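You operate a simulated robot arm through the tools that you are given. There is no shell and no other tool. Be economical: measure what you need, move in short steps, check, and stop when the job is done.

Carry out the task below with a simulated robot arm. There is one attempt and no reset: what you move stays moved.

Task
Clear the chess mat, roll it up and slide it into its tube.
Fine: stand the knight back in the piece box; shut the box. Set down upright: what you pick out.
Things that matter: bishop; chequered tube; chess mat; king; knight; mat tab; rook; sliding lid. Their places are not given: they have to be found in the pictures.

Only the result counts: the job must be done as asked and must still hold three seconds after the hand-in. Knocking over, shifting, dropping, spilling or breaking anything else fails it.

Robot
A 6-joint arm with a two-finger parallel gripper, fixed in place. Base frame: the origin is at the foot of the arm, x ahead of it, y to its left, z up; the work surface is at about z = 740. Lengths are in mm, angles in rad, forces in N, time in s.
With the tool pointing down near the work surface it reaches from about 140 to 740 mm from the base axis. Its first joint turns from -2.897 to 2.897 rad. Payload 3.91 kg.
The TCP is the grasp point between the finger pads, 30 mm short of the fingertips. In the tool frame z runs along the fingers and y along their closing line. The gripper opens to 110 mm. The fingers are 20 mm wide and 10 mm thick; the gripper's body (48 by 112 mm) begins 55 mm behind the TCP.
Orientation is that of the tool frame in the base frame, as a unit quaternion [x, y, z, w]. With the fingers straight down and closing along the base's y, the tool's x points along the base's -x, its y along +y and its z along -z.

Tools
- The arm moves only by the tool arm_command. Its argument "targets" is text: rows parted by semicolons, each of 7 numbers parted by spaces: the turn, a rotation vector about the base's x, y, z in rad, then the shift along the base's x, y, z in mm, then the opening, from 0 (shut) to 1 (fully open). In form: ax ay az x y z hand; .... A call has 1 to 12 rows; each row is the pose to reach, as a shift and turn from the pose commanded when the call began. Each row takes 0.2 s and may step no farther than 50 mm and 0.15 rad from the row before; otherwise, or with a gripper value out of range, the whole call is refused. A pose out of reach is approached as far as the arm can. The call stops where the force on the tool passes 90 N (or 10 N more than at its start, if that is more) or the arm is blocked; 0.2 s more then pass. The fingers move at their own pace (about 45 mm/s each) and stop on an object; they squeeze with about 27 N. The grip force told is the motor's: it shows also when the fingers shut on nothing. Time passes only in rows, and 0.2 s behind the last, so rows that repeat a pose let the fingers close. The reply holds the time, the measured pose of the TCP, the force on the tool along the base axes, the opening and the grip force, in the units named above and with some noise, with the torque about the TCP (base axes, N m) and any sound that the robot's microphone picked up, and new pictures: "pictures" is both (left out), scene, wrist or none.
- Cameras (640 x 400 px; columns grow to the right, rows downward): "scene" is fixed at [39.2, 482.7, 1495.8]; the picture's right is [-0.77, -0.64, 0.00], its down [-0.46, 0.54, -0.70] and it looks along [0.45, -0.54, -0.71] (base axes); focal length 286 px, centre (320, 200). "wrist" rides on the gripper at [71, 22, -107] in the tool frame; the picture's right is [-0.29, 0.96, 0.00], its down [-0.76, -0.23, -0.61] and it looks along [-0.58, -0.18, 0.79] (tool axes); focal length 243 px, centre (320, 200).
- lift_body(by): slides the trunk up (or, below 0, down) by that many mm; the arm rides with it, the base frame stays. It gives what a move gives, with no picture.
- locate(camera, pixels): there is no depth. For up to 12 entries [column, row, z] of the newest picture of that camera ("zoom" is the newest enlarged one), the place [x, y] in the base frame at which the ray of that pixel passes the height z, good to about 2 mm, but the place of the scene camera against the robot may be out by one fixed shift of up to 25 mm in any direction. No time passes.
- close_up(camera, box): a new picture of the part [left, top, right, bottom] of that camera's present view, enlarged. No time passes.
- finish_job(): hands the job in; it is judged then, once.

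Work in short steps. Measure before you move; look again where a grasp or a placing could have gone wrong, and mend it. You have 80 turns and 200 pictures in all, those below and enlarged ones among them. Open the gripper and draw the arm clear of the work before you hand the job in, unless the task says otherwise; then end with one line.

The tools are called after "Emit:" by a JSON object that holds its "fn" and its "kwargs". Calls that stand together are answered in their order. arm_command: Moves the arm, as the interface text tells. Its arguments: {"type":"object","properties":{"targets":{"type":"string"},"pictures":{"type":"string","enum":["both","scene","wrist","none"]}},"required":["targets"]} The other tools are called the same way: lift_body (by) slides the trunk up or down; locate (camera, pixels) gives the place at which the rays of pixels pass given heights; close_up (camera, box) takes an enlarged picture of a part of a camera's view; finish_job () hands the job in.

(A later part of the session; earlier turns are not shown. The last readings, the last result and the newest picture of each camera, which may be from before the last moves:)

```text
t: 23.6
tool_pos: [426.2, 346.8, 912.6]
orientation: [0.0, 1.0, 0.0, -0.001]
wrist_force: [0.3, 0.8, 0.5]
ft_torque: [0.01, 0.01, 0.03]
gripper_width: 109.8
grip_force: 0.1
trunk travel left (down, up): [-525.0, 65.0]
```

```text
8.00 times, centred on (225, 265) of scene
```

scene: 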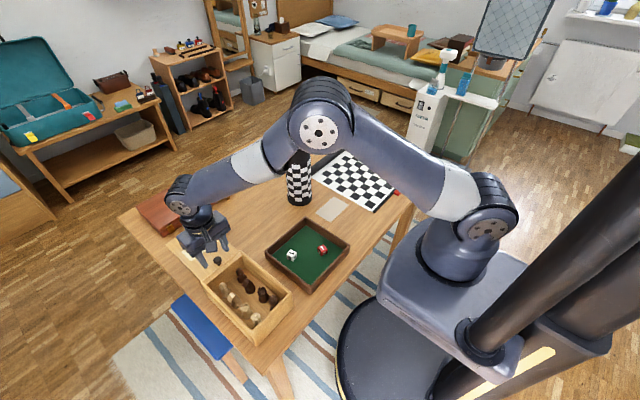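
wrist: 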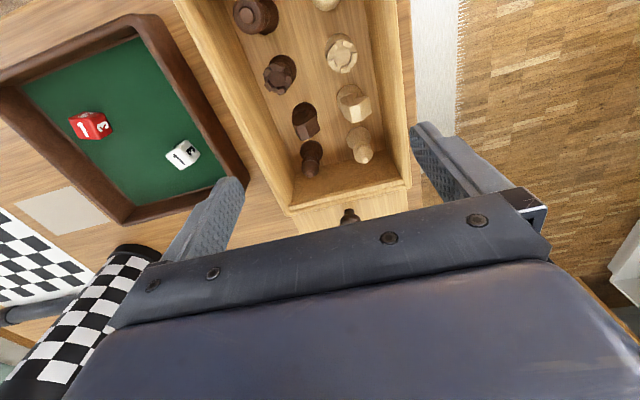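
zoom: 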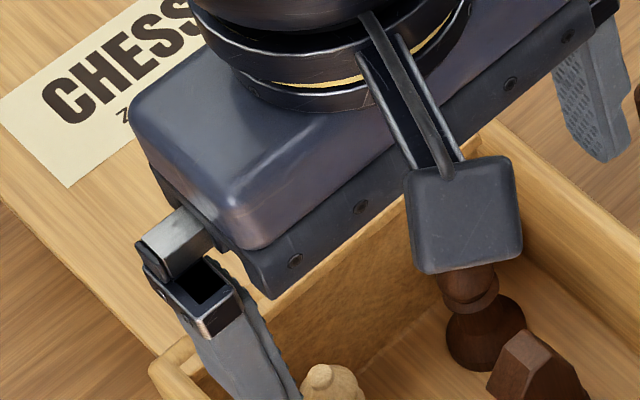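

The lid looks flush with the rim, so it's unclear if it's knob contact or friction. I regrip the knob (at x≈527) and push in just 5 mm, then look whether lid and box move relative to each other.

Emit:
{"fn": "arm_command", "kwargs": {"targets": "0 0 0 35 0 0 1; 0 0 0 70 0 0 0.7; 0 0 0 100 0 -5 0.5; 0 0 0 100 0 -30 0.5; 0 0 0 100 0 -60 0.5; 0 0 0 100 0 -60 0; 0 0 0 100 0 -60 0; 0 0 0 100 0 -60 0; 0 0 0 100 0 -60 0", "pictures": "wrist"}}

Emit:
{"fn": "arm_command", "kwargs": {"targets": "0 0 0 -1.5 0 0 0; 0 0 0 -3 0 0 0; 0 0 0 -4.5 0 0 0", "pictures": "wrist"}}

Emit:
{"fn": "close_up", "kwargs": {"camera": "wrist", "box": [200, 60, 440, 210]}}

```text
t: 25.6
tool_pos: [524.9, 350.2, 853.3]
orientation: [-0.001, 1.0, 0.0, 0.0]
wrist_force: [0.9, 2.0, -0.2]
ft_torque: [0.01, -0.15, -0.05]
gripper_width: 21.0
grip_force: 26.7
trunk travel left (down, up): [-525.0, 65.0]
```

wrist: 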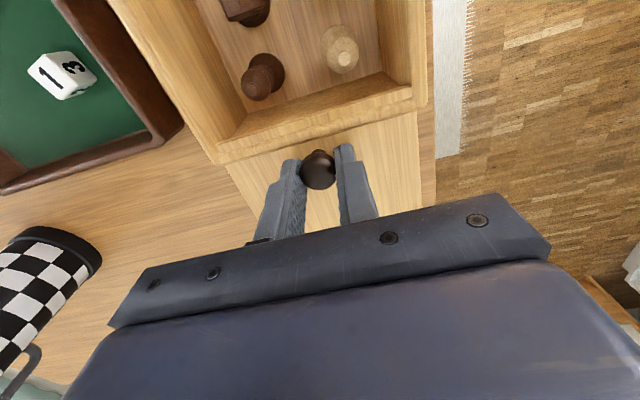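

```text
t: 26.4
tool_pos: [522.2, 349.5, 854.5]
orientation: [0.0, 1.0, 0.0, 0.0]
wrist_force: [0.1, 0.1, 0.2]
ft_torque: [-0.03, 0.12, 0.03]
gripper_width: 20.9
grip_force: 26.8
trunk travel left (down, up): [-525.0, 65.0]
```

wrist: 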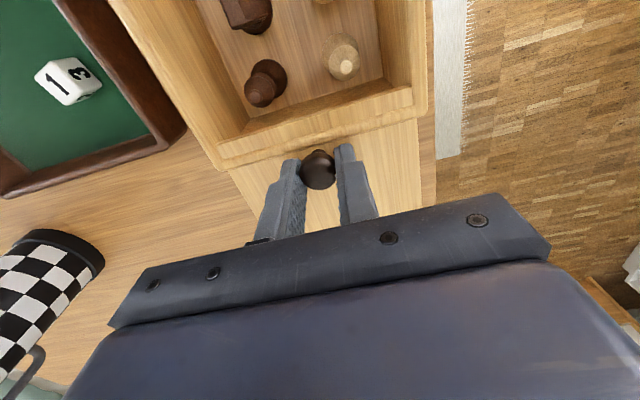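

```text
2.67 times, centred on (320, 135) of wrist
```

zoom: 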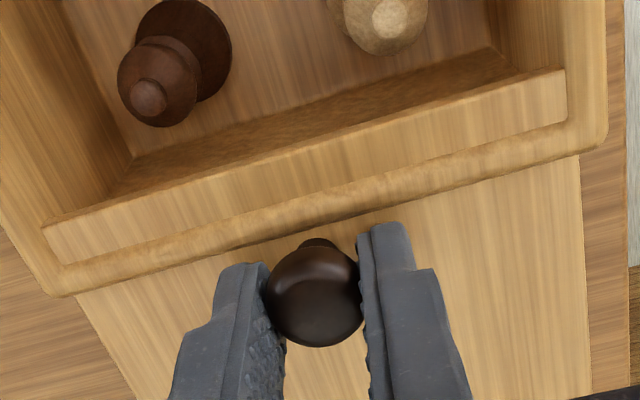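

The lid slides freely and stops when the knob meets the end band, so the knob end is fouling. I pull out 9 mm (still in the slot) to see the end wall and its slot without the tongue.

Emit:
{"fn": "arm_command", "kwargs": {"targets": "0 0 0 3 0 0 0; 0 0 0 6 0 0 0; 0 0 0 9 0 0 0; 0 0 0 9 0 0 0", "pictures": "wrist"}}

Emit:
{"fn": "close_up", "kwargs": {"camera": "wrist", "box": [200, 60, 440, 210]}}

Emit:
{"fn": "close_up", "kwargs": {"camera": "scene", "box": [195, 245, 275, 305]}}

Emit:
{"fn": "close_up", "kwargs": {"camera": "scene", "box": [225, 270, 305, 350]}}

```text
t: 27.4
tool_pos: [531.5, 350.2, 854.6]
orientation: [0.0, 1.0, 0.0, 0.0]
wrist_force: [-3.5, 0.8, -0.3]
ft_torque: [0.0, 0.3, -0.02]
gripper_width: 20.8
grip_force: 26.7
trunk travel left (down, up): [-525.0, 65.0]
```

wrist: 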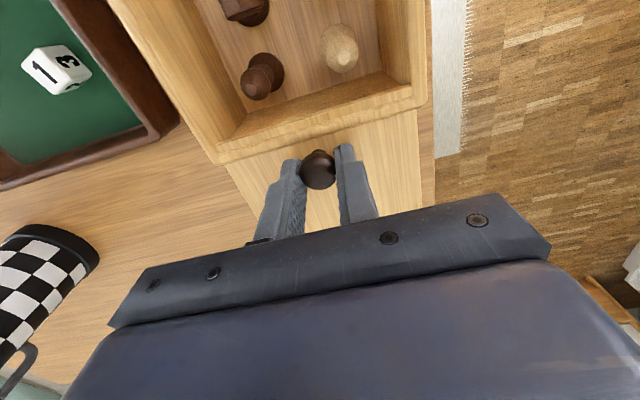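

```text
2.67 times, centred on (320, 135) of wrist
```

zoom: 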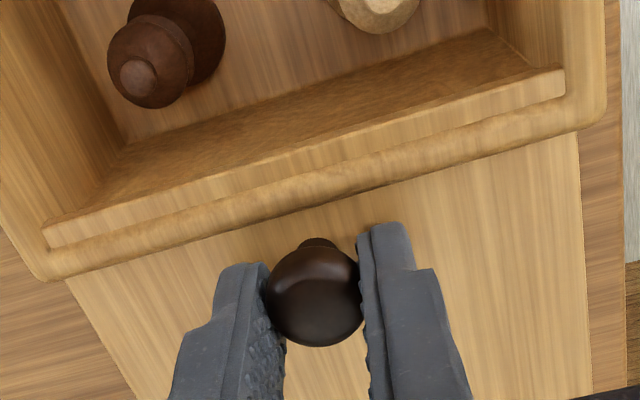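

```text
6.67 times, centred on (235, 275) of scene
```

zoom: 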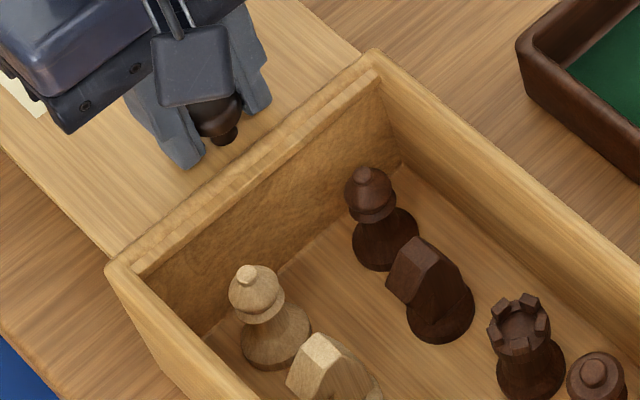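

```text
5.00 times, centred on (265, 310) of scene
```

zoom: 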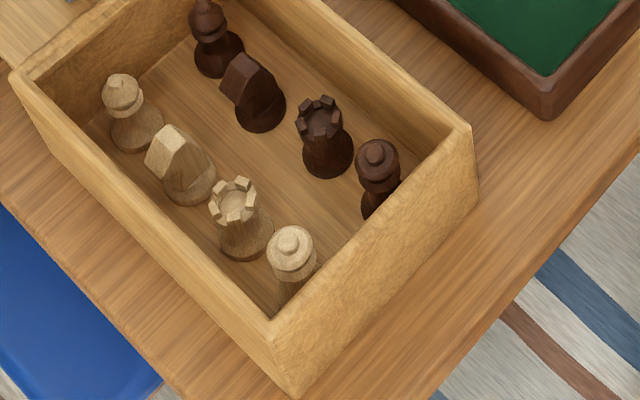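

The lid has only about 5 mm play: stops inward at the start position and outward 5 mm later (box then gets dragged). I use the outward stop to drag the box back 10 mm to its original place.

Emit:
{"fn": "arm_command", "kwargs": {"targets": "0 0 0 3 0 0 0; 0 0 0 6 0 0 0; 0 0 0 9 0 0 0; 0 0 0 9 0 0 0", "pictures": "both"}}

Emit:
{"fn": "close_up", "kwargs": {"camera": "scene", "box": [160, 215, 320, 350]}}

```text
t: 28.4
tool_pos: [539.9, 348.9, 854.1]
orientation: [0.0, 1.0, 0.001, 0.0]
wrist_force: [-3.2, -0.3, 0.2]
ft_torque: [-0.01, 0.1, 0.01]
gripper_width: 20.8
grip_force: 26.9
trunk travel left (down, up): [-525.0, 65.0]
```

scene: 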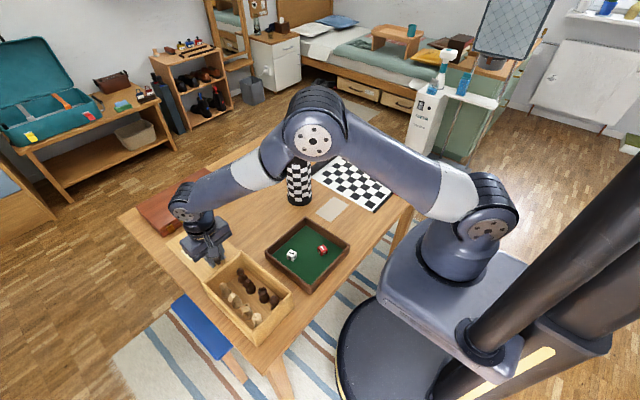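
wrist: 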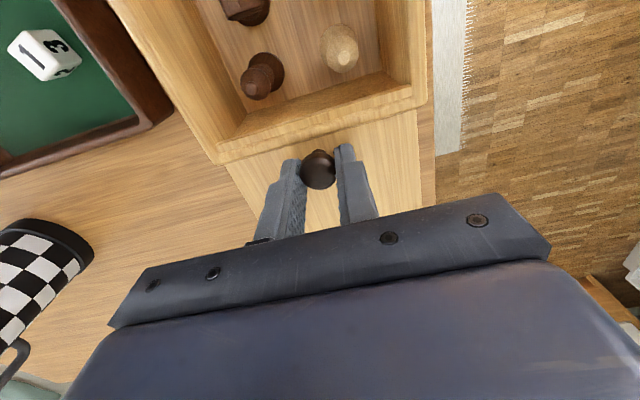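

```text
2.96 times, centred on (240, 282) of scene
```

zoom: 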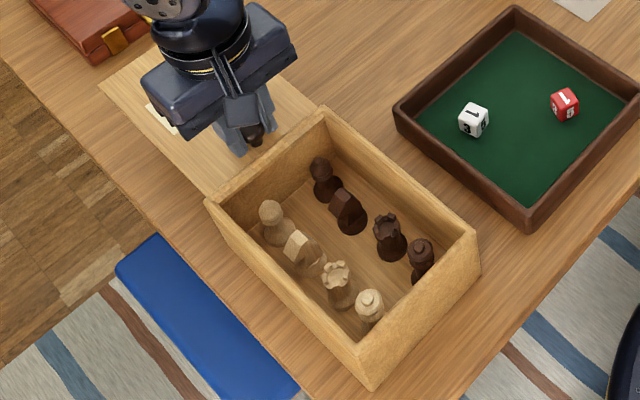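

The box is back (corners coincide with the first picture). Now back in 3 mm, then test lifting the knob 3 mm and read the force.

Emit:
{"fn": "arm_command", "kwargs": {"targets": "0 0 0 -3 0 0 0; 0 0 0 -3 0 1.5 0; 0 0 0 -3 0 3 0; 0 0 0 -3 0 3 0", "pictures": "wrist"}}

Emit:
{"fn": "close_up", "kwargs": {"camera": "wrist", "box": [200, 60, 440, 210]}}

```text
t: 29.4
tool_pos: [537.2, 349.6, 858.2]
orientation: [-0.001, 1.0, 0.0, 0.0]
wrist_force: [0.0, -0.7, -2.7]
ft_torque: [-0.03, -0.69, 0.04]
gripper_width: 20.6
grip_force: 27.4
trunk travel left (down, up): [-525.0, 65.0]
```

wrist: 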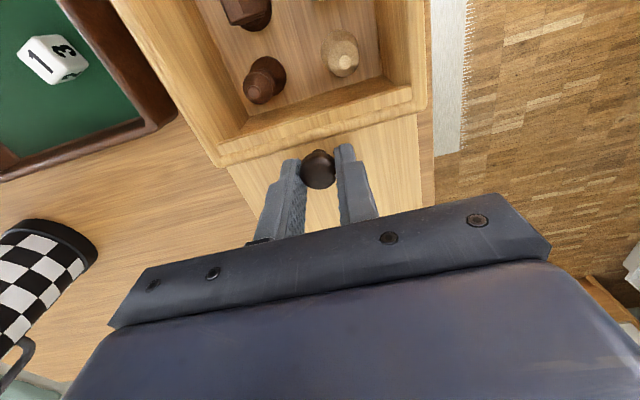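

```text
2.67 times, centred on (320, 135) of wrist
```

zoom: 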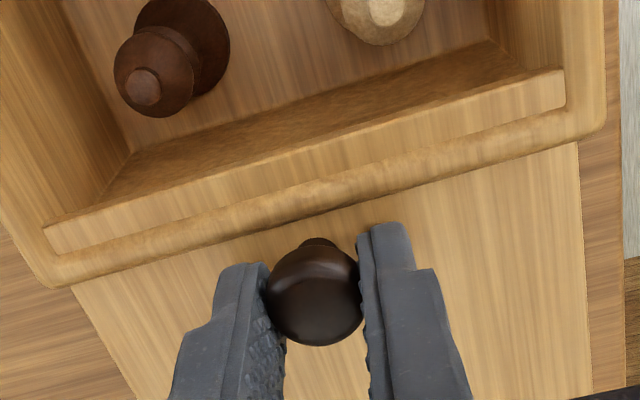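

Lifting loads only −2.7 N. Try pushing inward 8 mm while slightly raised.

Emit:
{"fn": "arm_command", "kwargs": {"targets": "0 0 0 -3 0 0 0; 0 0 0 -6 0 0 0; 0 0 0 -9 0 0 0; 0 0 0 -9 0 0 0", "pictures": "wrist"}}

Emit:
{"fn": "close_up", "kwargs": {"camera": "scene", "box": [160, 215, 320, 350]}}

```text
t: 30.4
tool_pos: [529.2, 349.4, 857.3]
orientation: [-0.001, 1.0, -0.001, 0.0]
wrist_force: [-0.2, -0.2, 0.3]
ft_torque: [-0.01, 0.52, 0.01]
gripper_width: 20.9
grip_force: 27.5
trunk travel left (down, up): [-525.0, 65.0]
```

wrist: 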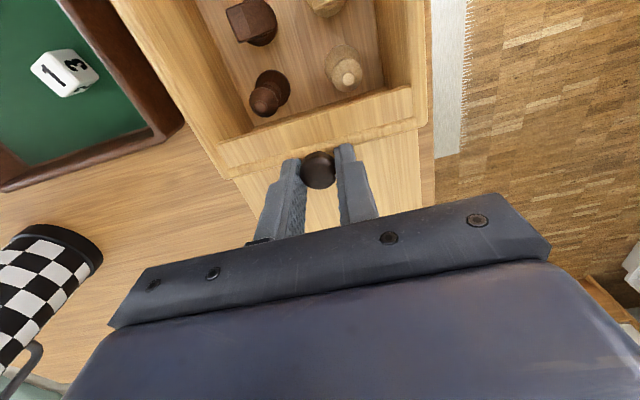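

```text
2.96 times, centred on (240, 282) of scene
```

zoom: 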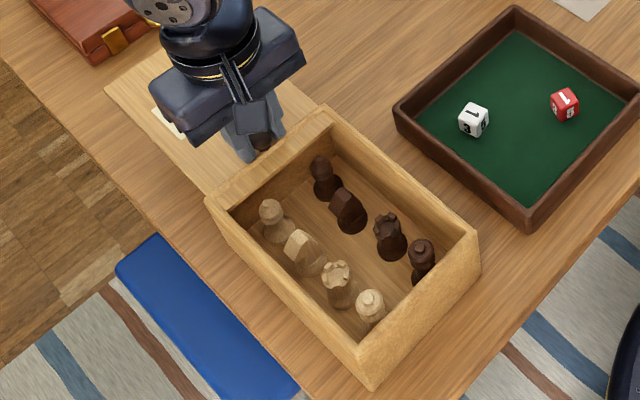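

It worked: with the slight lift the lid is going in (strip wider) and the box stays. Continue inward in small steps.

Emit:
{"fn": "arm_command", "kwargs": {"targets": "0 0 0 -4 0 0 0; 0 0 0 -8 0 0 0; 0 0 0 -12 0 0 0; 0 0 0 -16 0 0 0; 0 0 0 -20 0 0 0; 0 0 0 -20 0 0 0", "pictures": "wrist"}}

Emit:
{"fn": "close_up", "kwargs": {"camera": "scene", "box": [160, 215, 320, 350]}}

```text
t: 31.8
tool_pos: [508.6, 350.3, 857.4]
orientation: [0.0, 1.0, 0.001, 0.0]
wrist_force: [0.3, 0.5, -2.1]
ft_torque: [-0.03, -0.57, -0.02]
gripper_width: 20.7
grip_force: 26.9
trunk travel left (down, up): [-525.0, 65.0]
```

wrist: 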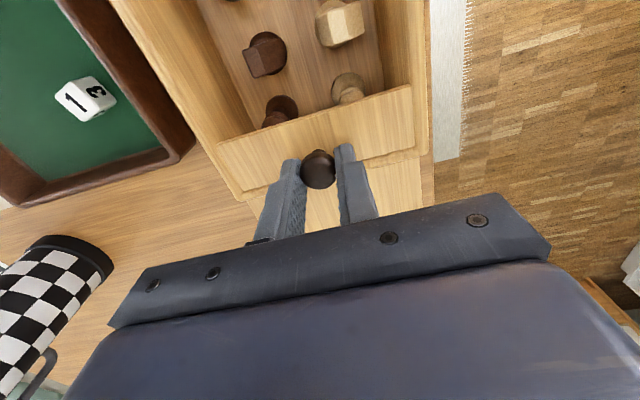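

```text
2.96 times, centred on (240, 282) of scene
```

zoom: 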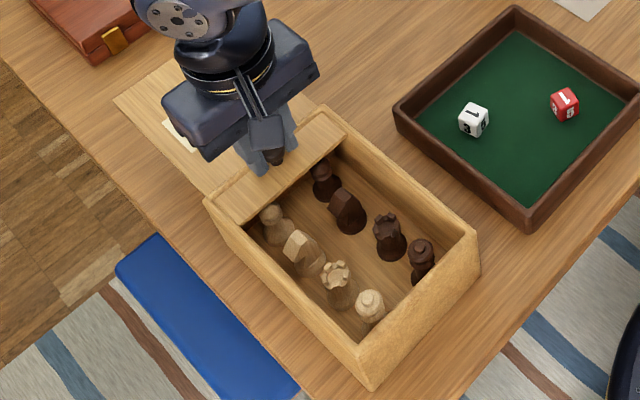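

The knob passes the band and box corners are unchanged. Continue 110 mm inward.

Emit:
{"fn": "arm_command", "kwargs": {"targets": "0 0 0 -8 0 0 0; 0 0 0 -17 0 0 0; 0 0 0 -27 0 0 0; 0 0 0 -37 0 0 0; 0 0 0 -47 0 0 0; 0 0 0 -57 0 0 0; 0 0 0 -67 0 0 0; 0 0 0 -77 0 0 0; 0 0 0 -87 0 0 0; 0 0 0 -97 0 0 0; 0 0 0 -106 0 0 0; 0 0 0 -110 0 0 0", "pictures": "wrist"}}

Emit:
{"fn": "close_up", "kwargs": {"camera": "scene", "box": [160, 215, 320, 350]}}

```text
t: 34.4
tool_pos: [398.7, 349.4, 856.2]
orientation: [0.0, 1.0, 0.0, 0.001]
wrist_force: [0.3, 0.2, -2.8]
ft_torque: [0.01, -0.04, 0.01]
gripper_width: 20.7
grip_force: 26.7
trunk travel left (down, up): [-525.0, 65.0]
```

wrist: 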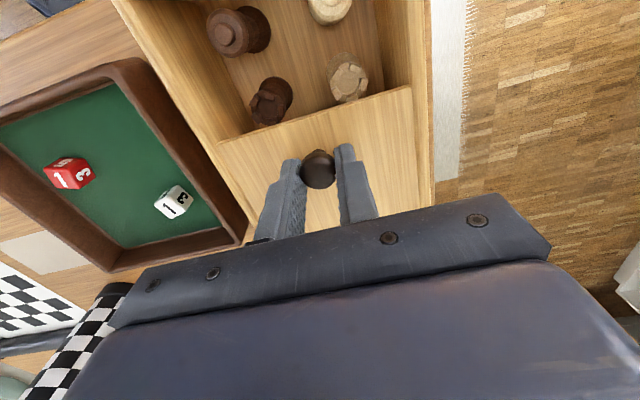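

```text
2.96 times, centred on (240, 282) of scene
```

zoom: 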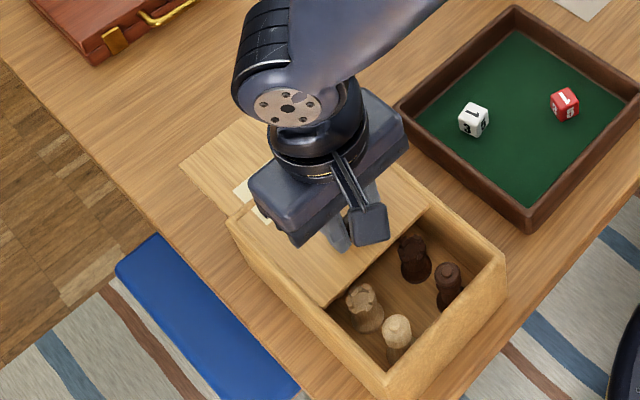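

The box drifted some −x this time (corner (478,240)→(505,250)); I'll restore it after closing. Relax the lift and push 12 mm slowly, checking.

Emit:
{"fn": "arm_command", "kwargs": {"targets": "0 0 0 0 0 -2.5 0; 0 0 0 -3 0 -2.5 0; 0 0 0 -6 0 -2.5 0; 0 0 0 -9 0 -2.5 0; 0 0 0 -12 0 -2.5 0; 0 0 0 -12 0 -2.5 0", "pictures": "none"}}

Emit:
{"fn": "close_up", "kwargs": {"camera": "scene", "box": [160, 215, 320, 350]}}

```text
t: 35.8
tool_pos: [386.0, 348.8, 853.9]
orientation: [0.0, 1.0, -0.001, 0.0]
wrist_force: [0.9, -2.5, 1.3]
ft_torque: [0.0, -0.06, 0.0]
gripper_width: 20.8
grip_force: 26.8
trunk travel left (down, up): [-525.0, 65.0]
```

```text
2.96 times, centred on (240, 282) of scene
```

zoom: 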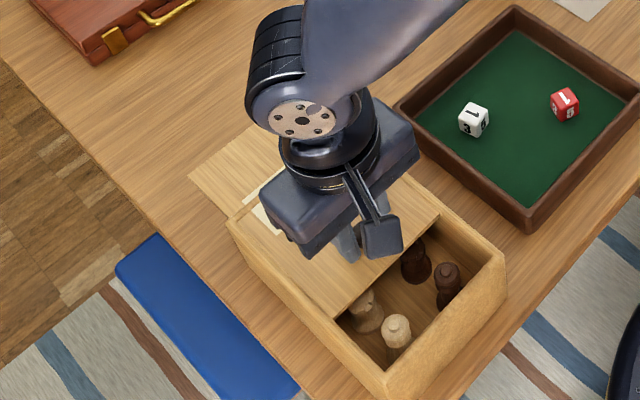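

Now the lid slides with the box still. Continue slowly another 40 mm.

Emit:
{"fn": "arm_command", "kwargs": {"targets": "0 0 0 -3.5 0 0 0; 0 0 0 -7 0 0 0; 0 0 0 -10.5 0 0 0; 0 0 0 -14 0 0 0; 0 0 0 -17.5 0 0 0; 0 0 0 -21 0 0 0; 0 0 0 -24.5 0 0 0; 0 0 0 -28 0 0 0; 0 0 0 -31.5 0 0 0; 0 0 0 -35 0 0 0; 0 0 0 -38.5 0 0 0; 0 0 0 -40 0 0 0", "pictures": "wrist"}}

Emit:
{"fn": "close_up", "kwargs": {"camera": "scene", "box": [160, 215, 320, 350]}}

```text
t: 38.4
tool_pos: [347.8, 350.8, 854.5]
orientation: [0.0, 1.0, -0.001, 0.0]
wrist_force: [0.3, -1.1, 0.2]
ft_torque: [0.01, -0.11, -0.1]
gripper_width: 20.7
grip_force: 26.9
trunk travel left (down, up): [-525.0, 65.0]
```

wrist: 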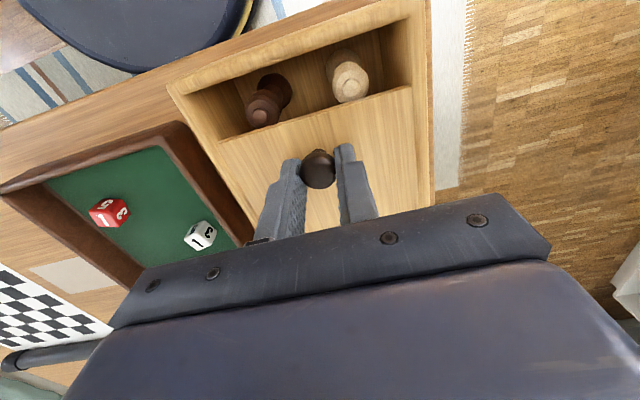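

```text
2.96 times, centred on (240, 282) of scene
```

zoom: 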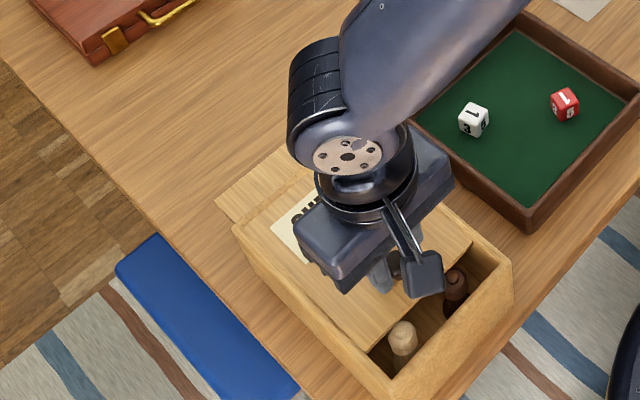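

Small extra drift of the box; lid gap now ~30–40 mm. Continue inward.

Emit:
{"fn": "arm_command", "kwargs": {"targets": "0 0 0 -3 0 0 0; 0 0 0 -6 0 0 0; 0 0 0 -9 0 0 0; 0 0 0 -12 0 0 0; 0 0 0 -15 0 0 0; 0 0 0 -18 0 0 0; 0 0 0 -21 0 0 0; 0 0 0 -24 0 0 0; 0 0 0 -27 0 0 0; 0 0 0 -27 0 0 0", "pictures": "wrist"}}

Emit:
{"fn": "close_up", "kwargs": {"camera": "scene", "box": [160, 215, 320, 350]}}

```text
t: 40.6
tool_pos: [319.0, 349.9, 854.5]
orientation: [0.0, 1.0, 0.0, 0.0]
wrist_force: [-0.6, -0.6, -0.3]
ft_torque: [0.03, -0.12, -0.01]
gripper_width: 20.9
grip_force: 26.8
trunk travel left (down, up): [-525.0, 65.0]
```

wrist: 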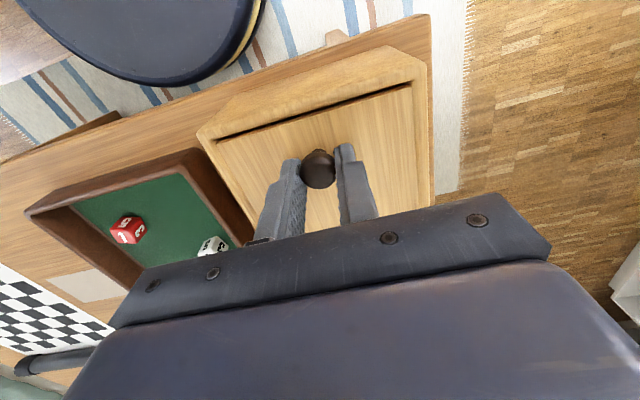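

```text
2.96 times, centred on (240, 282) of scene
```

zoom: 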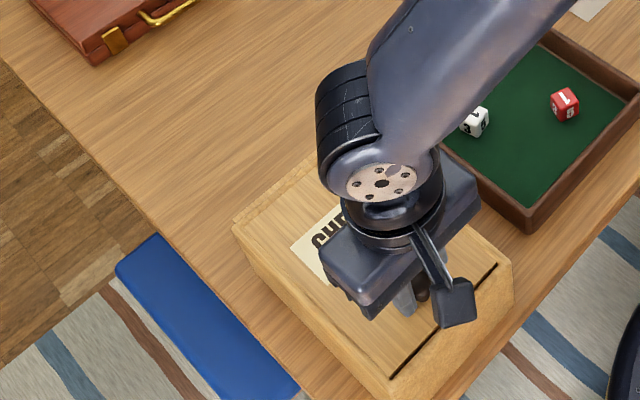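

Only a thin dark gap remains. Push 6 mm more to the stop.

Emit:
{"fn": "arm_command", "kwargs": {"targets": "0 0 0 -2 0 0 0; 0 0 0 -4 0 0 0; 0 0 0 -6 0 0 0; 0 0 0 -6 0 0 0", "pictures": "wrist"}}

Emit:
{"fn": "close_up", "kwargs": {"camera": "wrist", "box": [180, 30, 450, 200]}}

Emit:
{"fn": "close_up", "kwargs": {"camera": "scene", "box": [160, 215, 320, 350]}}

```text
t: 41.6
tool_pos: [314.2, 349.7, 854.9]
orientation: [0.0, 1.0, 0.0, -0.001]
wrist_force: [3.7, 0.8, 0.7]
ft_torque: [0.04, -0.24, -0.02]
gripper_width: 20.8
grip_force: 26.9
trunk travel left (down, up): [-525.0, 65.0]
```

wrist: 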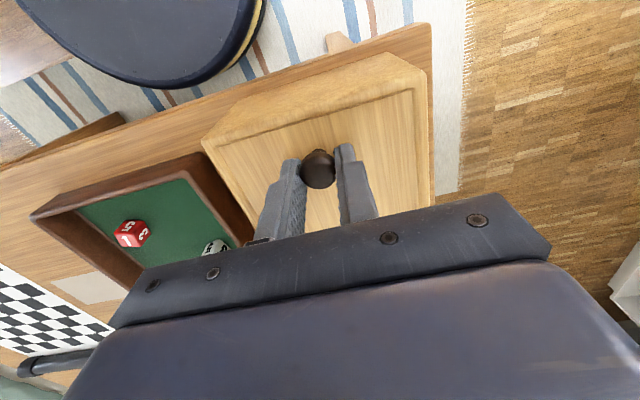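

```text
2.35 times, centred on (315, 115) of wrist
```

zoom: 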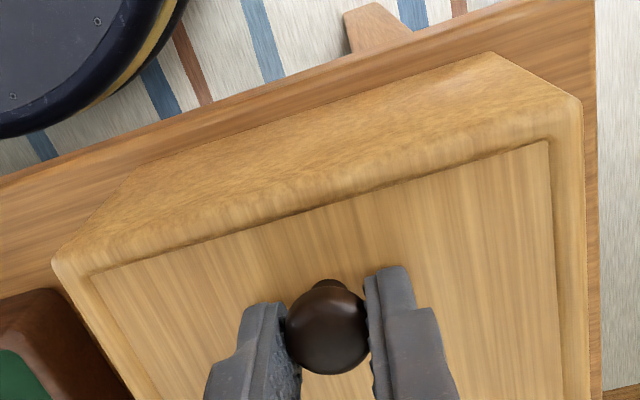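

```text
2.96 times, centred on (240, 282) of scene
```

zoom: 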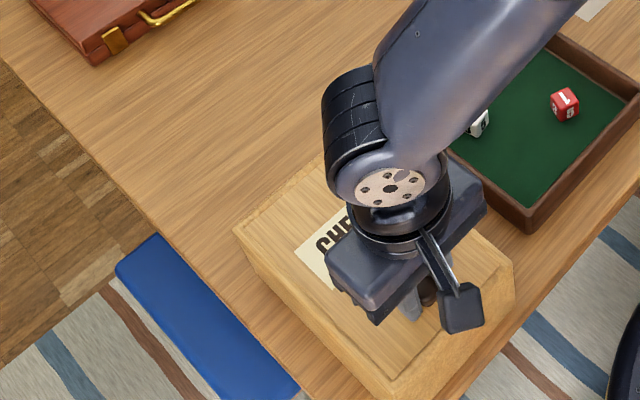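

The lid is shut (stop felt, no gap). Now release, rise and measure the box offset with a clear view.

Emit:
{"fn": "arm_command", "kwargs": {"targets": "0 0 0 0 0 0 0.4; 0 0 0 0 0 0 0.4; 0 0 0 0 0 30 0.4; 0 0 0 -30 0 60 0.2; 0 0 0 -65 0 80 0; 0 0 0 -100 0 80 0; 0 0 0 -100 0 80 0", "pictures": "wrist"}}

Emit:
{"fn": "close_up", "kwargs": {"camera": "scene", "box": [160, 215, 320, 350]}}

```text
t: 43.2
tool_pos: [212.3, 347.4, 935.7]
orientation: [0.0, 1.0, 0.0, -0.001]
wrist_force: [-0.4, -0.5, -0.6]
ft_torque: [-0.01, 0.04, -0.01]
gripper_width: 0.1
grip_force: 26.7
trunk travel left (down, up): [-525.0, 65.0]
```

wrist: 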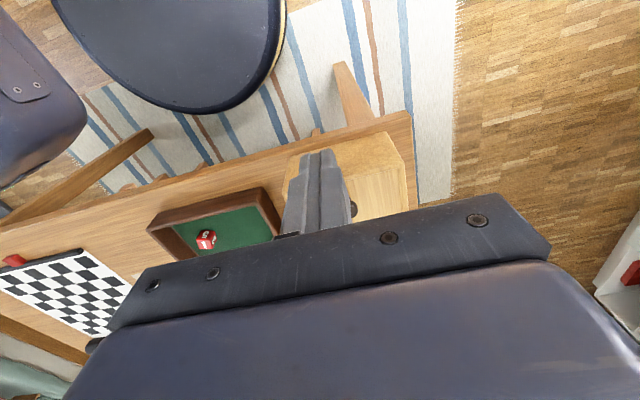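

```text
2.96 times, centred on (240, 282) of scene
```

zoom: 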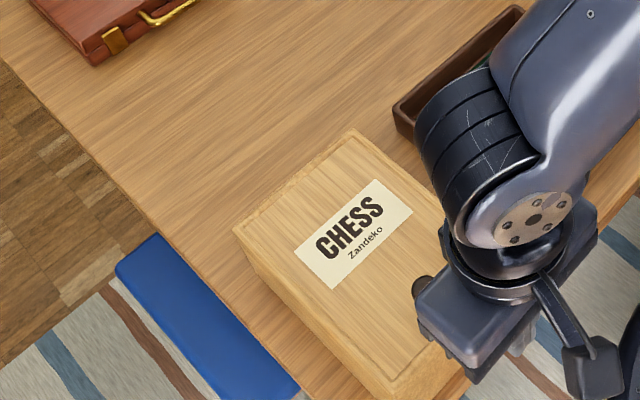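

Measure the shift of the box's far corners between first picture and now.

Emit:
{"fn": "locate", "kwargs": {"camera": "scene", "pixels": [[201.3, 282, 816], [240.8, 251, 816], [210.7, 291.5, 816], [250.9, 258.4, 816]]}}

Emit:
{"fn": "locate", "kwargs": {"camera": "wrist", "pixels": [[287, 176, 818], [405, 164, 818], [292, 157, 740], [378, 133, 740], [404, 160, 818], [404, 112, 740]]}}

```text
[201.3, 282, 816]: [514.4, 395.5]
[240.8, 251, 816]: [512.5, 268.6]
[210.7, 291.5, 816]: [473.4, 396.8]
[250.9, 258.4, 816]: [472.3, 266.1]
```

```text
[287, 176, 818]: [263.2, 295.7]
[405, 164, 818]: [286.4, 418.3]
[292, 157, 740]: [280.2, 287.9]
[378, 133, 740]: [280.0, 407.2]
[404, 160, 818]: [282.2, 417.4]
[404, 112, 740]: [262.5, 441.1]
```

The box is 40 mm toward the robot of its original place. Lower the closed fingers behind its −x wall (face at x≈275) and push it back.

Emit:
{"fn": "arm_command", "kwargs": {"targets": "0 0 0 0 0 -45 0; 0 0 0 0 0 -90 0; 0 0 0 0 0 -135 0; 0 0 0 20 0 -135 0; 0 0 0 38 0 -135 0; 0 0 0 38 0 -135 0", "pictures": "both"}}

Emit:
{"fn": "close_up", "kwargs": {"camera": "scene", "box": [200, 240, 330, 350]}}

```text
t: 44.6
tool_pos: [254.6, 349.6, 797.7]
orientation: [0.0, 1.0, 0.001, -0.001]
wrist_force: [-0.9, 0.8, 0.0]
ft_torque: [0.04, 0.0, 0.02]
gripper_width: 0.2
grip_force: 26.8
trunk travel left (down, up): [-525.0, 65.0]
```

scene: 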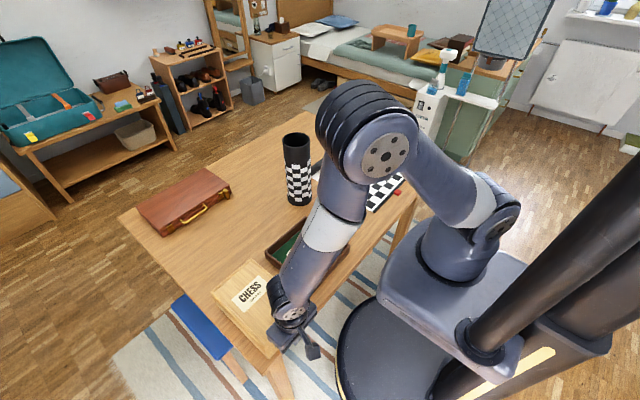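
wrist: 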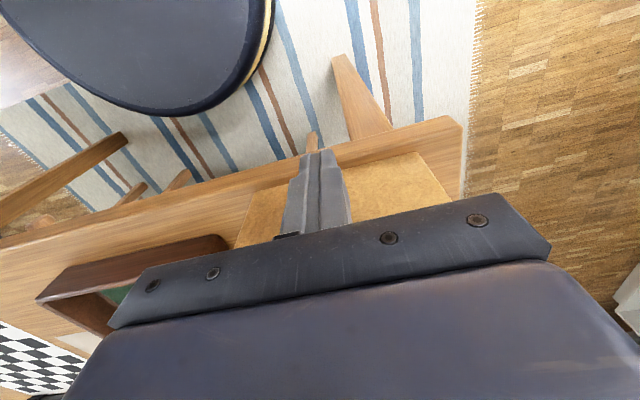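

```text
3.64 times, centred on (265, 295) of scene
```

zoom: 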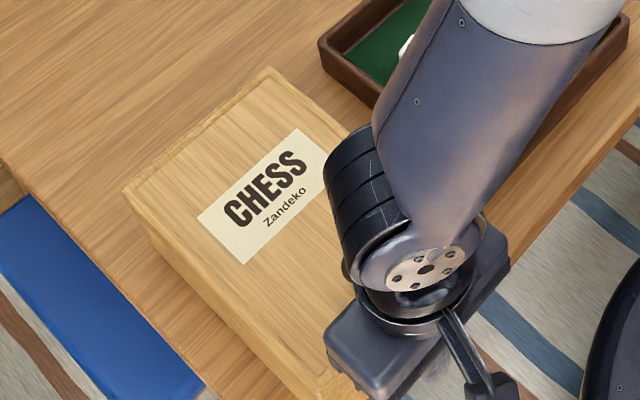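

Not yet in contact. Push +x in small rows and then compare the far corners.

Emit:
{"fn": "arm_command", "kwargs": {"targets": "0 0 0 5 0 0 0; 0 0 0 10 0 0 0; 0 0 0 14 0 0 0; 0 0 0 18 0 0 0; 0 0 0 22 0 0 0; 0 0 0 26 0 0 0; 0 0 0 30 0 0 0; 0 0 0 34 0 0 0; 0 0 0 38 0 0 0; 0 0 0 40 0 0 0; 0 0 0 40 0 0 0", "pictures": "none"}}

Emit:
{"fn": "close_up", "kwargs": {"camera": "scene", "box": [160, 215, 320, 350]}}

```text
t: 47.0
tool_pos: [289.8, 349.3, 799.5]
orientation: [0.001, 1.0, 0.0, 0.0]
wrist_force: [-5.3, 0.4, 1.1]
ft_torque: [-0.01, -0.06, -0.01]
gripper_width: 0.0
grip_force: 27.3
trunk travel left (down, up): [-525.0, 65.0]
```

```text
2.96 times, centred on (240, 282) of scene
```

zoom: 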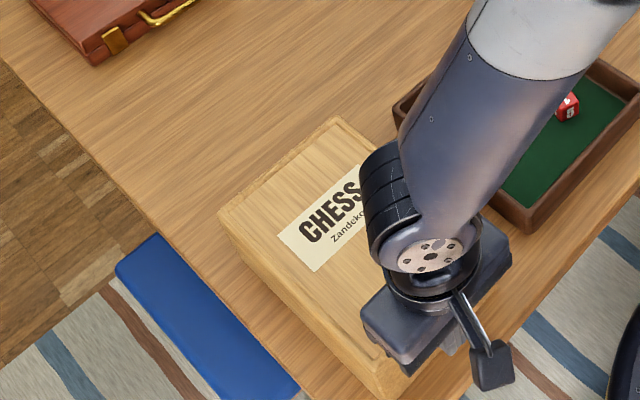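

Far corner now at (218,213), goal (205,200): about 18 mm more.

Emit:
{"fn": "arm_command", "kwargs": {"targets": "0 0 0 4 0 0 0; 0 0 0 8 0 0 0; 0 0 0 12 0 0 0; 0 0 0 16 0 0 0; 0 0 0 18.5 0 0 0; 0 0 0 18.5 0 0 0", "pictures": "none"}}

Emit:
{"fn": "close_up", "kwargs": {"camera": "scene", "box": [160, 215, 320, 350]}}

```text
t: 48.4
tool_pos: [309.6, 349.5, 800.8]
orientation: [0.0, 1.0, 0.0, 0.0]
wrist_force: [-5.8, 0.9, 1.7]
ft_torque: [0.01, -0.04, 0.0]
gripper_width: 0.0
grip_force: 26.4
trunk travel left (down, up): [-525.0, 65.0]
```

```text
2.96 times, centred on (240, 282) of scene
```

zoom: 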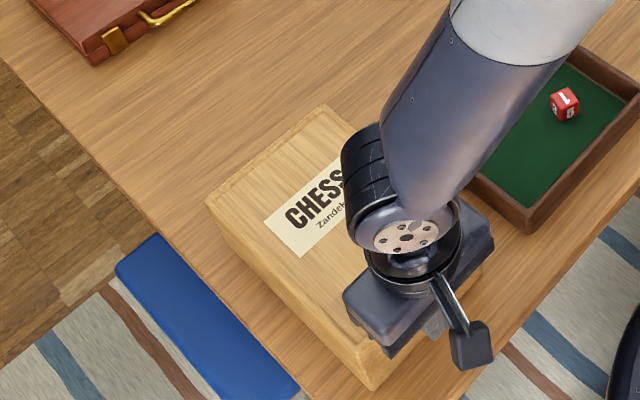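

Box is back in place (corners (205,202),(323,106)). Now retreat and travel to the mat tab.

Emit:
{"fn": "arm_command", "kwargs": {"targets": "0 0 0 -20 0 0 0; 0 0 0 -40 0 20 0; 0 0 0 -40 0 65 0; 0 0 0 -40 0 112 0; 0 0 0 -35 -20 155 0.2; 0 0 0 -25 -55 185 0.4; 0 0 0 -15 -100 195 0.6; 0 0 0 -5 -145 205 0.8; 0 0 0 0 -190 210 1; 0 0 0 0 -238 210 1; 0 0 0 0 -286 210 1; 0 0 0 0 -334 210 1", "pictures": "none"}}

Emit:
{"fn": "arm_command", "kwargs": {"targets": "0 0 0 0 -48 0 1; 0 0 0 -5 -96 0 1; 0 0 0 -10 -144 0 1; 0 0 0 -15 -192 0 1; 0 0 0 -20 -240 -10 1; 0 0 0 -25 -280 -30 1; 0 0 0 -30 -300 -65 1; 0 0 0 -30 -305 -110 1; 0 0 0 -30 -305 -110 1", "pictures": "both"}}

Emit:
{"fn": "close_up", "kwargs": {"camera": "scene", "box": [160, 215, 320, 350]}}

```text
t: 51.0
tool_pos: [310.7, 15.1, 1009.0]
orientation: [0.0, 1.0, 0.0, 0.0]
wrist_force: [0.7, -0.5, 0.6]
ft_torque: [-0.01, 0.02, 0.01]
gripper_width: 110.1
grip_force: 0.1
trunk travel left (down, up): [-525.0, 65.0]
```

```text
t: 53.0
tool_pos: [282.1, -289.5, 900.1]
orientation: [0.0, 1.0, 0.0, -0.001]
wrist_force: [0.0, -0.2, -0.4]
ft_torque: [0.03, -0.04, 0.0]
gripper_width: 109.8
grip_force: 0.1
trunk travel left (down, up): [-525.0, 65.0]
```

scene: 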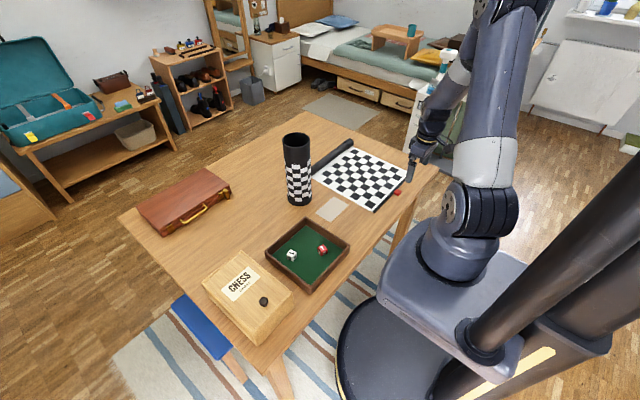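
wrist: 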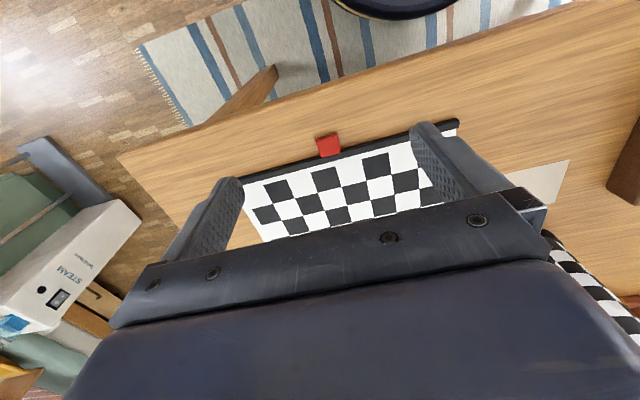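

```text
2.96 times, centred on (240, 282) of scene
```

zoom: 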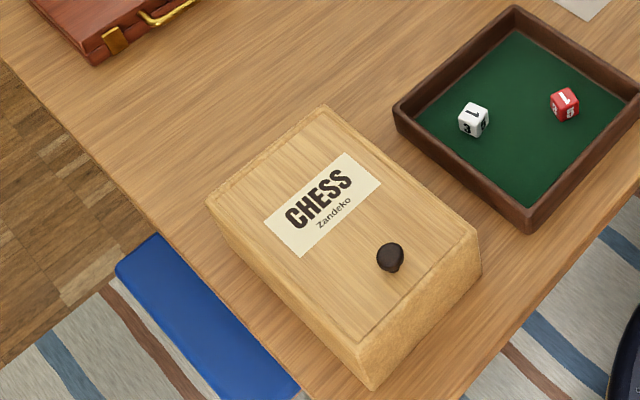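

Box is shut and in place. Now enlarge the tab at wrist (328,146) and locate it.

Emit:
{"fn": "close_up", "kwargs": {"camera": "wrist", "box": [290, 120, 370, 170]}}

Emit:
{"fn": "locate", "kwargs": {"camera": "wrist", "pixels": [[328, 139, 748], [330, 155, 745], [317, 142, 748], [339, 136, 748], [459, 123, 745], [243, 180, 745], [320, 157, 745], [342, 152, 745]]}}

```text
8.00 times, centred on (330, 145) of wrist
```

zoom: 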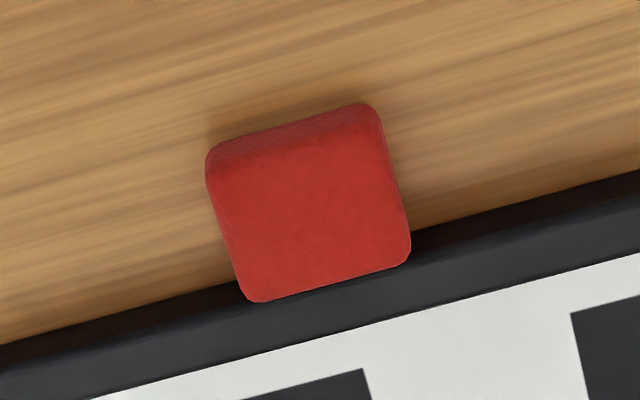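

```text
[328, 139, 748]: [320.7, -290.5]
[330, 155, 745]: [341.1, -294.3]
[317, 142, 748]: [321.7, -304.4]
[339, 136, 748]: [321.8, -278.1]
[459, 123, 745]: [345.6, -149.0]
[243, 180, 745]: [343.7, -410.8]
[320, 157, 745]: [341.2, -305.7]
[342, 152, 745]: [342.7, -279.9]
```

Tab spans x 318–341, y −305…−279. Go down around it and close.

Emit:
{"fn": "arm_command", "kwargs": {"targets": "0 0 0 30 -2 -35 0.7; 0 0 0 46 -2 -75 0.5; 0 0 0 46 -2 -110 0.5; 0 0 0 46 -2 -125 0.5; 0 0 0 46 -2 -126 0.5; 0 0 0 46 -2 -126 0; 0 0 0 46 -2 -126 0; 0 0 0 46 -2 -126 0; 0 0 0 46 -2 -126 0", "pictures": "wrist"}}

```text
t: 55.0
tool_pos: [326.8, -290.6, 772.7]
orientation: [0.0, 1.0, 0.001, 0.0]
wrist_force: [-0.6, -1.1, -0.1]
ft_torque: [-0.03, 0.02, -0.04]
gripper_width: 25.2
grip_force: 27.8
trunk travel left (down, up): [-525.0, 65.0]
```

wrist: 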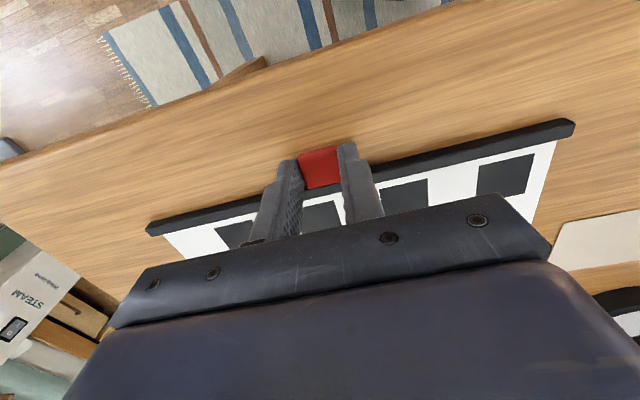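

Tab gripped. Try moving it 15 mm toward the roll (+x), raised 2 mm, and see how the mat responds.

Emit:
{"fn": "arm_command", "kwargs": {"targets": "0 0 0 0 0 2 0; 0 0 0 5 0 2 0; 0 0 0 10 0 2 0; 0 0 0 15 0 2 0; 0 0 0 15 0 2 0", "pictures": "both"}}

Emit:
{"fn": "close_up", "kwargs": {"camera": "scene", "box": [290, 120, 430, 226]}}

```text
t: 56.2
tool_pos: [341.2, -291.3, 774.6]
orientation: [0.0, 1.0, 0.0, 0.0]
wrist_force: [0.2, -1.4, 0.5]
ft_torque: [0.01, -0.04, -0.07]
gripper_width: 25.0
grip_force: 27.1
trunk travel left (down, up): [-525.0, 65.0]
```

scene: 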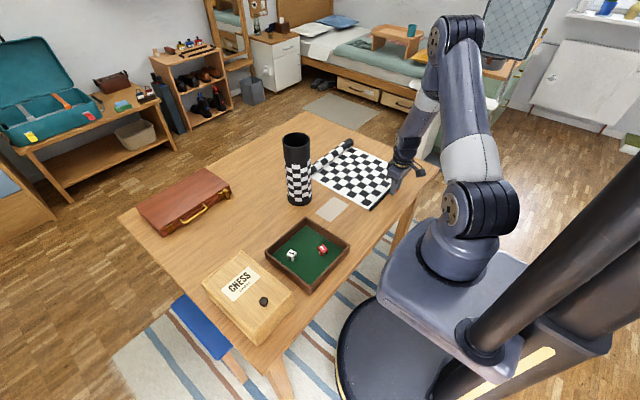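
wrist: 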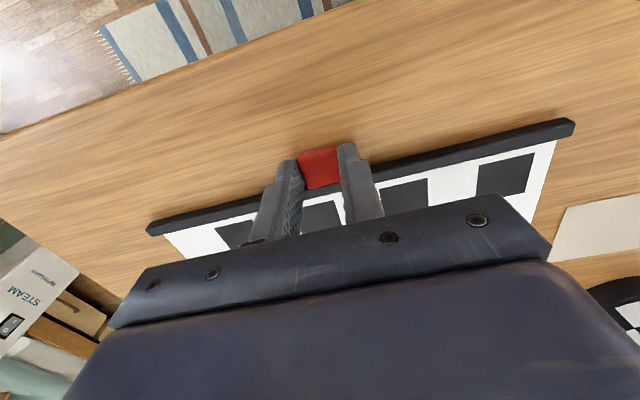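

```text
3.77 times, centred on (360, 173) of scene
```

zoom: 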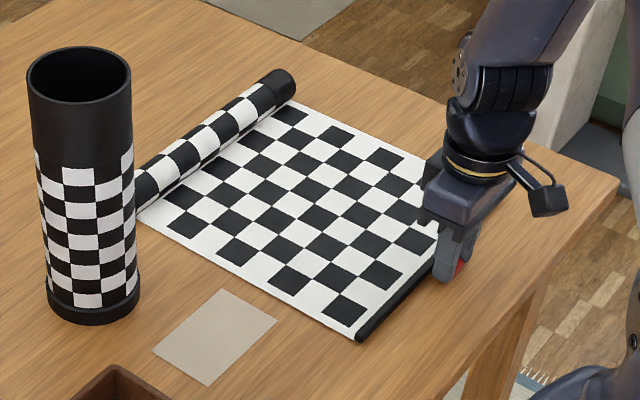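

Moving the tab toward the roll winds the mat up. Continue +x, 120 mm.

Emit:
{"fn": "arm_command", "kwargs": {"targets": "0 0 0 10 0 0 0; 0 0 0 20 0 0 0; 0 0 0 30 0 0 0; 0 0 0 40 0 0 0; 0 0 0 50 0 0 0; 0 0 0 60 0 0 0; 0 0 0 70 0 0 0; 0 0 0 80 0 0 0; 0 0 0 90 0 0 0; 0 0 0 100 0 0 0; 0 0 0 110 0 0 0; 0 0 0 120 0 0 0", "pictures": "scene"}}

Emit:
{"fn": "close_up", "kwargs": {"camera": "scene", "box": [290, 120, 430, 226]}}

```text
t: 58.8
tool_pos: [460.6, -291.5, 774.8]
orientation: [0.0, 1.0, 0.0, 0.0]
wrist_force: [0.7, -1.2, -0.3]
ft_torque: [-0.08, 0.17, -0.14]
gripper_width: 24.9
grip_force: 27.0
trunk travel left (down, up): [-525.0, 65.0]
```

scene: 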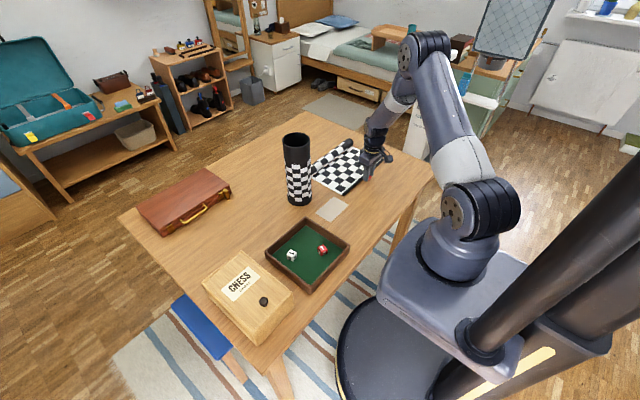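

```text
3.77 times, centred on (360, 173) of scene
```

zoom: 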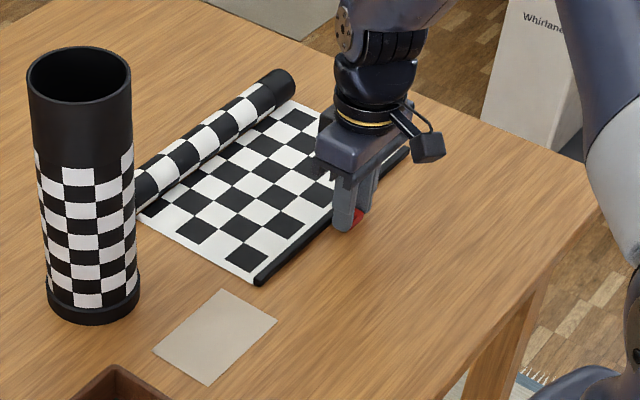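

Working well; roll stays in place. Continue 110 mm.

Emit:
{"fn": "arm_command", "kwargs": {"targets": "0 0 0 10 0 0 0; 0 0 0 20 0 0 0; 0 0 0 30 0 0 0; 0 0 0 40 0 0 0; 0 0 0 50 0 0 0; 0 0 0 60 0 0 0; 0 0 0 70 0 0 0; 0 0 0 80 0 0 0; 0 0 0 90 0 0 0; 0 0 0 100 0 0 0; 0 0 0 110 0 0 0; 0 0 0 110 0 0 0", "pictures": "both"}}

Emit:
{"fn": "close_up", "kwargs": {"camera": "scene", "box": [290, 120, 430, 226]}}

```text
t: 61.4
tool_pos: [571.4, -292.0, 774.5]
orientation: [0.0, 1.0, 0.0, 0.0]
wrist_force: [0.7, 0.4, 0.3]
ft_torque: [-0.01, 0.28, 0.02]
gripper_width: 25.0
grip_force: 26.9
trunk travel left (down, up): [-525.0, 65.0]
```

scene: 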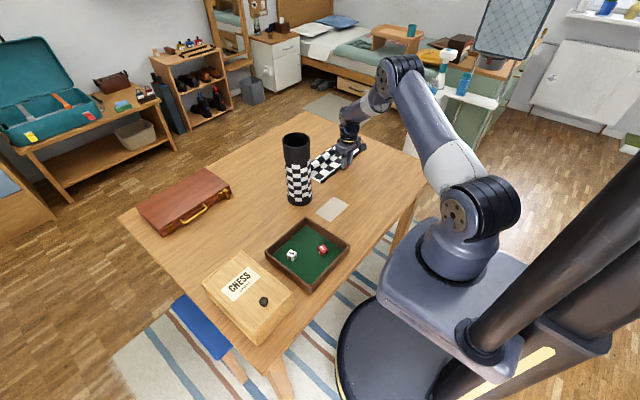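
wrist: 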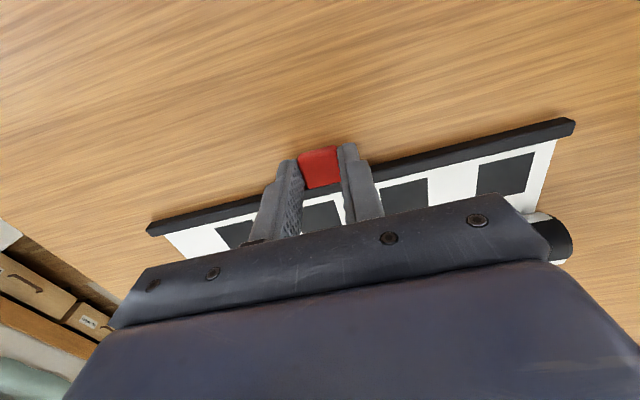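

```text
3.77 times, centred on (360, 173) of scene
```

zoom: 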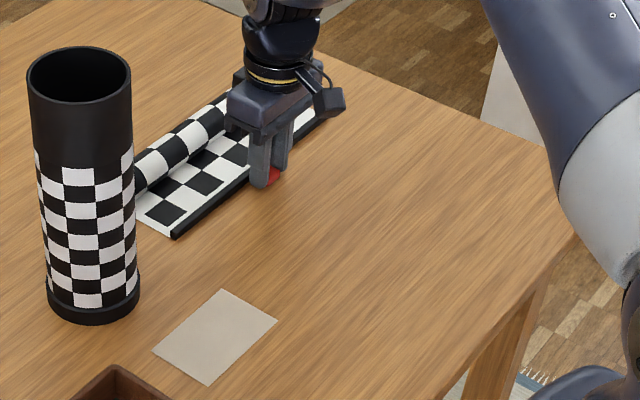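

About 50 mm of mat is left. Continue 40 mm with finer rows.

Emit:
{"fn": "arm_command", "kwargs": {"targets": "0 0 0 7 0 0 0; 0 0 0 14 0 0 0; 0 0 0 21 0 0 0; 0 0 0 28 0 0 0; 0 0 0 35 0 0 0; 0 0 0 40 0 0 0; 0 0 0 40 0 0 0", "pictures": "wrist"}}

Emit:
{"fn": "close_up", "kwargs": {"camera": "scene", "box": [290, 120, 430, 226]}}

```text
t: 63.0
tool_pos: [611.7, -291.8, 775.8]
orientation: [0.0, 1.0, 0.0, 0.0]
wrist_force: [-0.8, -0.5, 0.5]
ft_torque: [0.01, 0.3, 0.01]
gripper_width: 25.0
grip_force: 26.8
trunk travel left (down, up): [-525.0, 65.0]
```

wrist: 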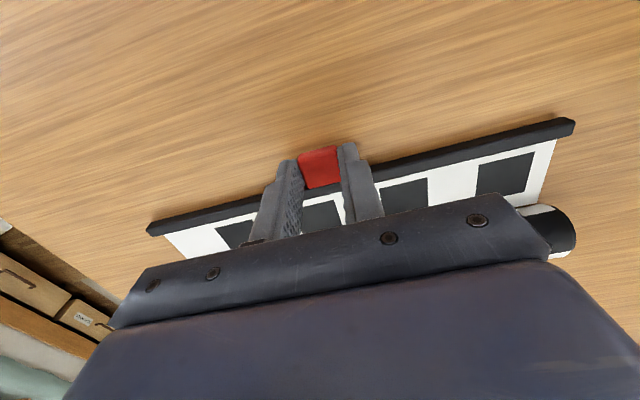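

```text
3.77 times, centred on (360, 173) of scene
```

zoom: 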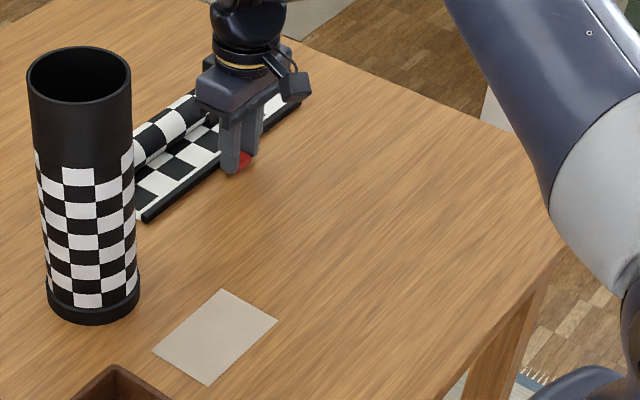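

The roll may be moving along now. Check where roll and bar are.

Emit:
{"fn": "locate", "kwargs": {"camera": "wrist", "pixels": [[573, 225, 760], [545, 210, 760], [574, 125, 745], [528, 213, 745], [556, 262, 745]]}}

Emit:
{"fn": "close_up", "kwargs": {"camera": "wrist", "box": [480, 110, 640, 280]}}

Emit:
{"fn": "close_up", "kwargs": {"camera": "scene", "box": [300, 130, 380, 190]}}

```text
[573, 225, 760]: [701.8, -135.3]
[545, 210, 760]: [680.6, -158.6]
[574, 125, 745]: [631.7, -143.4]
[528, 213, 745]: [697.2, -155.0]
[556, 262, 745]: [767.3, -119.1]
```

```text
2.35 times, centred on (560, 195) of wrist
```

zoom: 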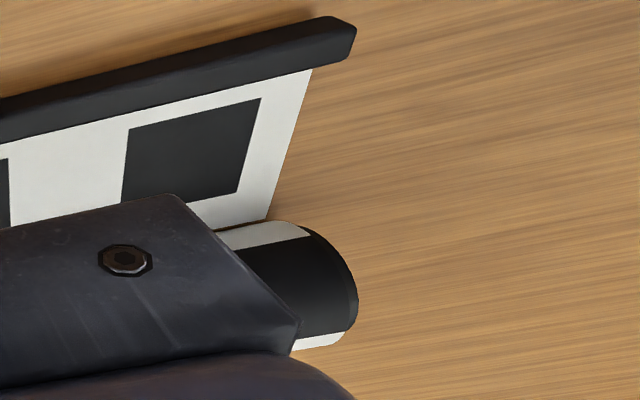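

```text
6.67 times, centred on (340, 160) of scene
```

zoom: 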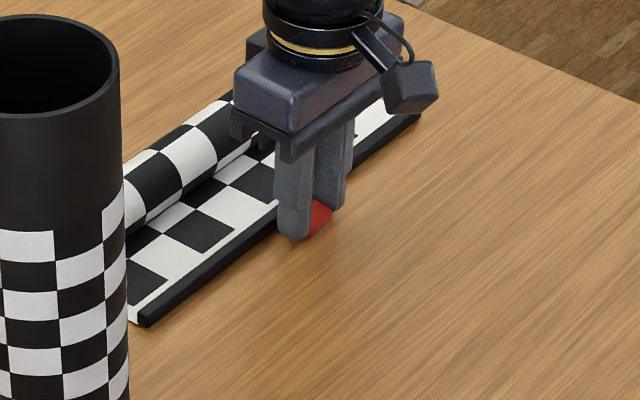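

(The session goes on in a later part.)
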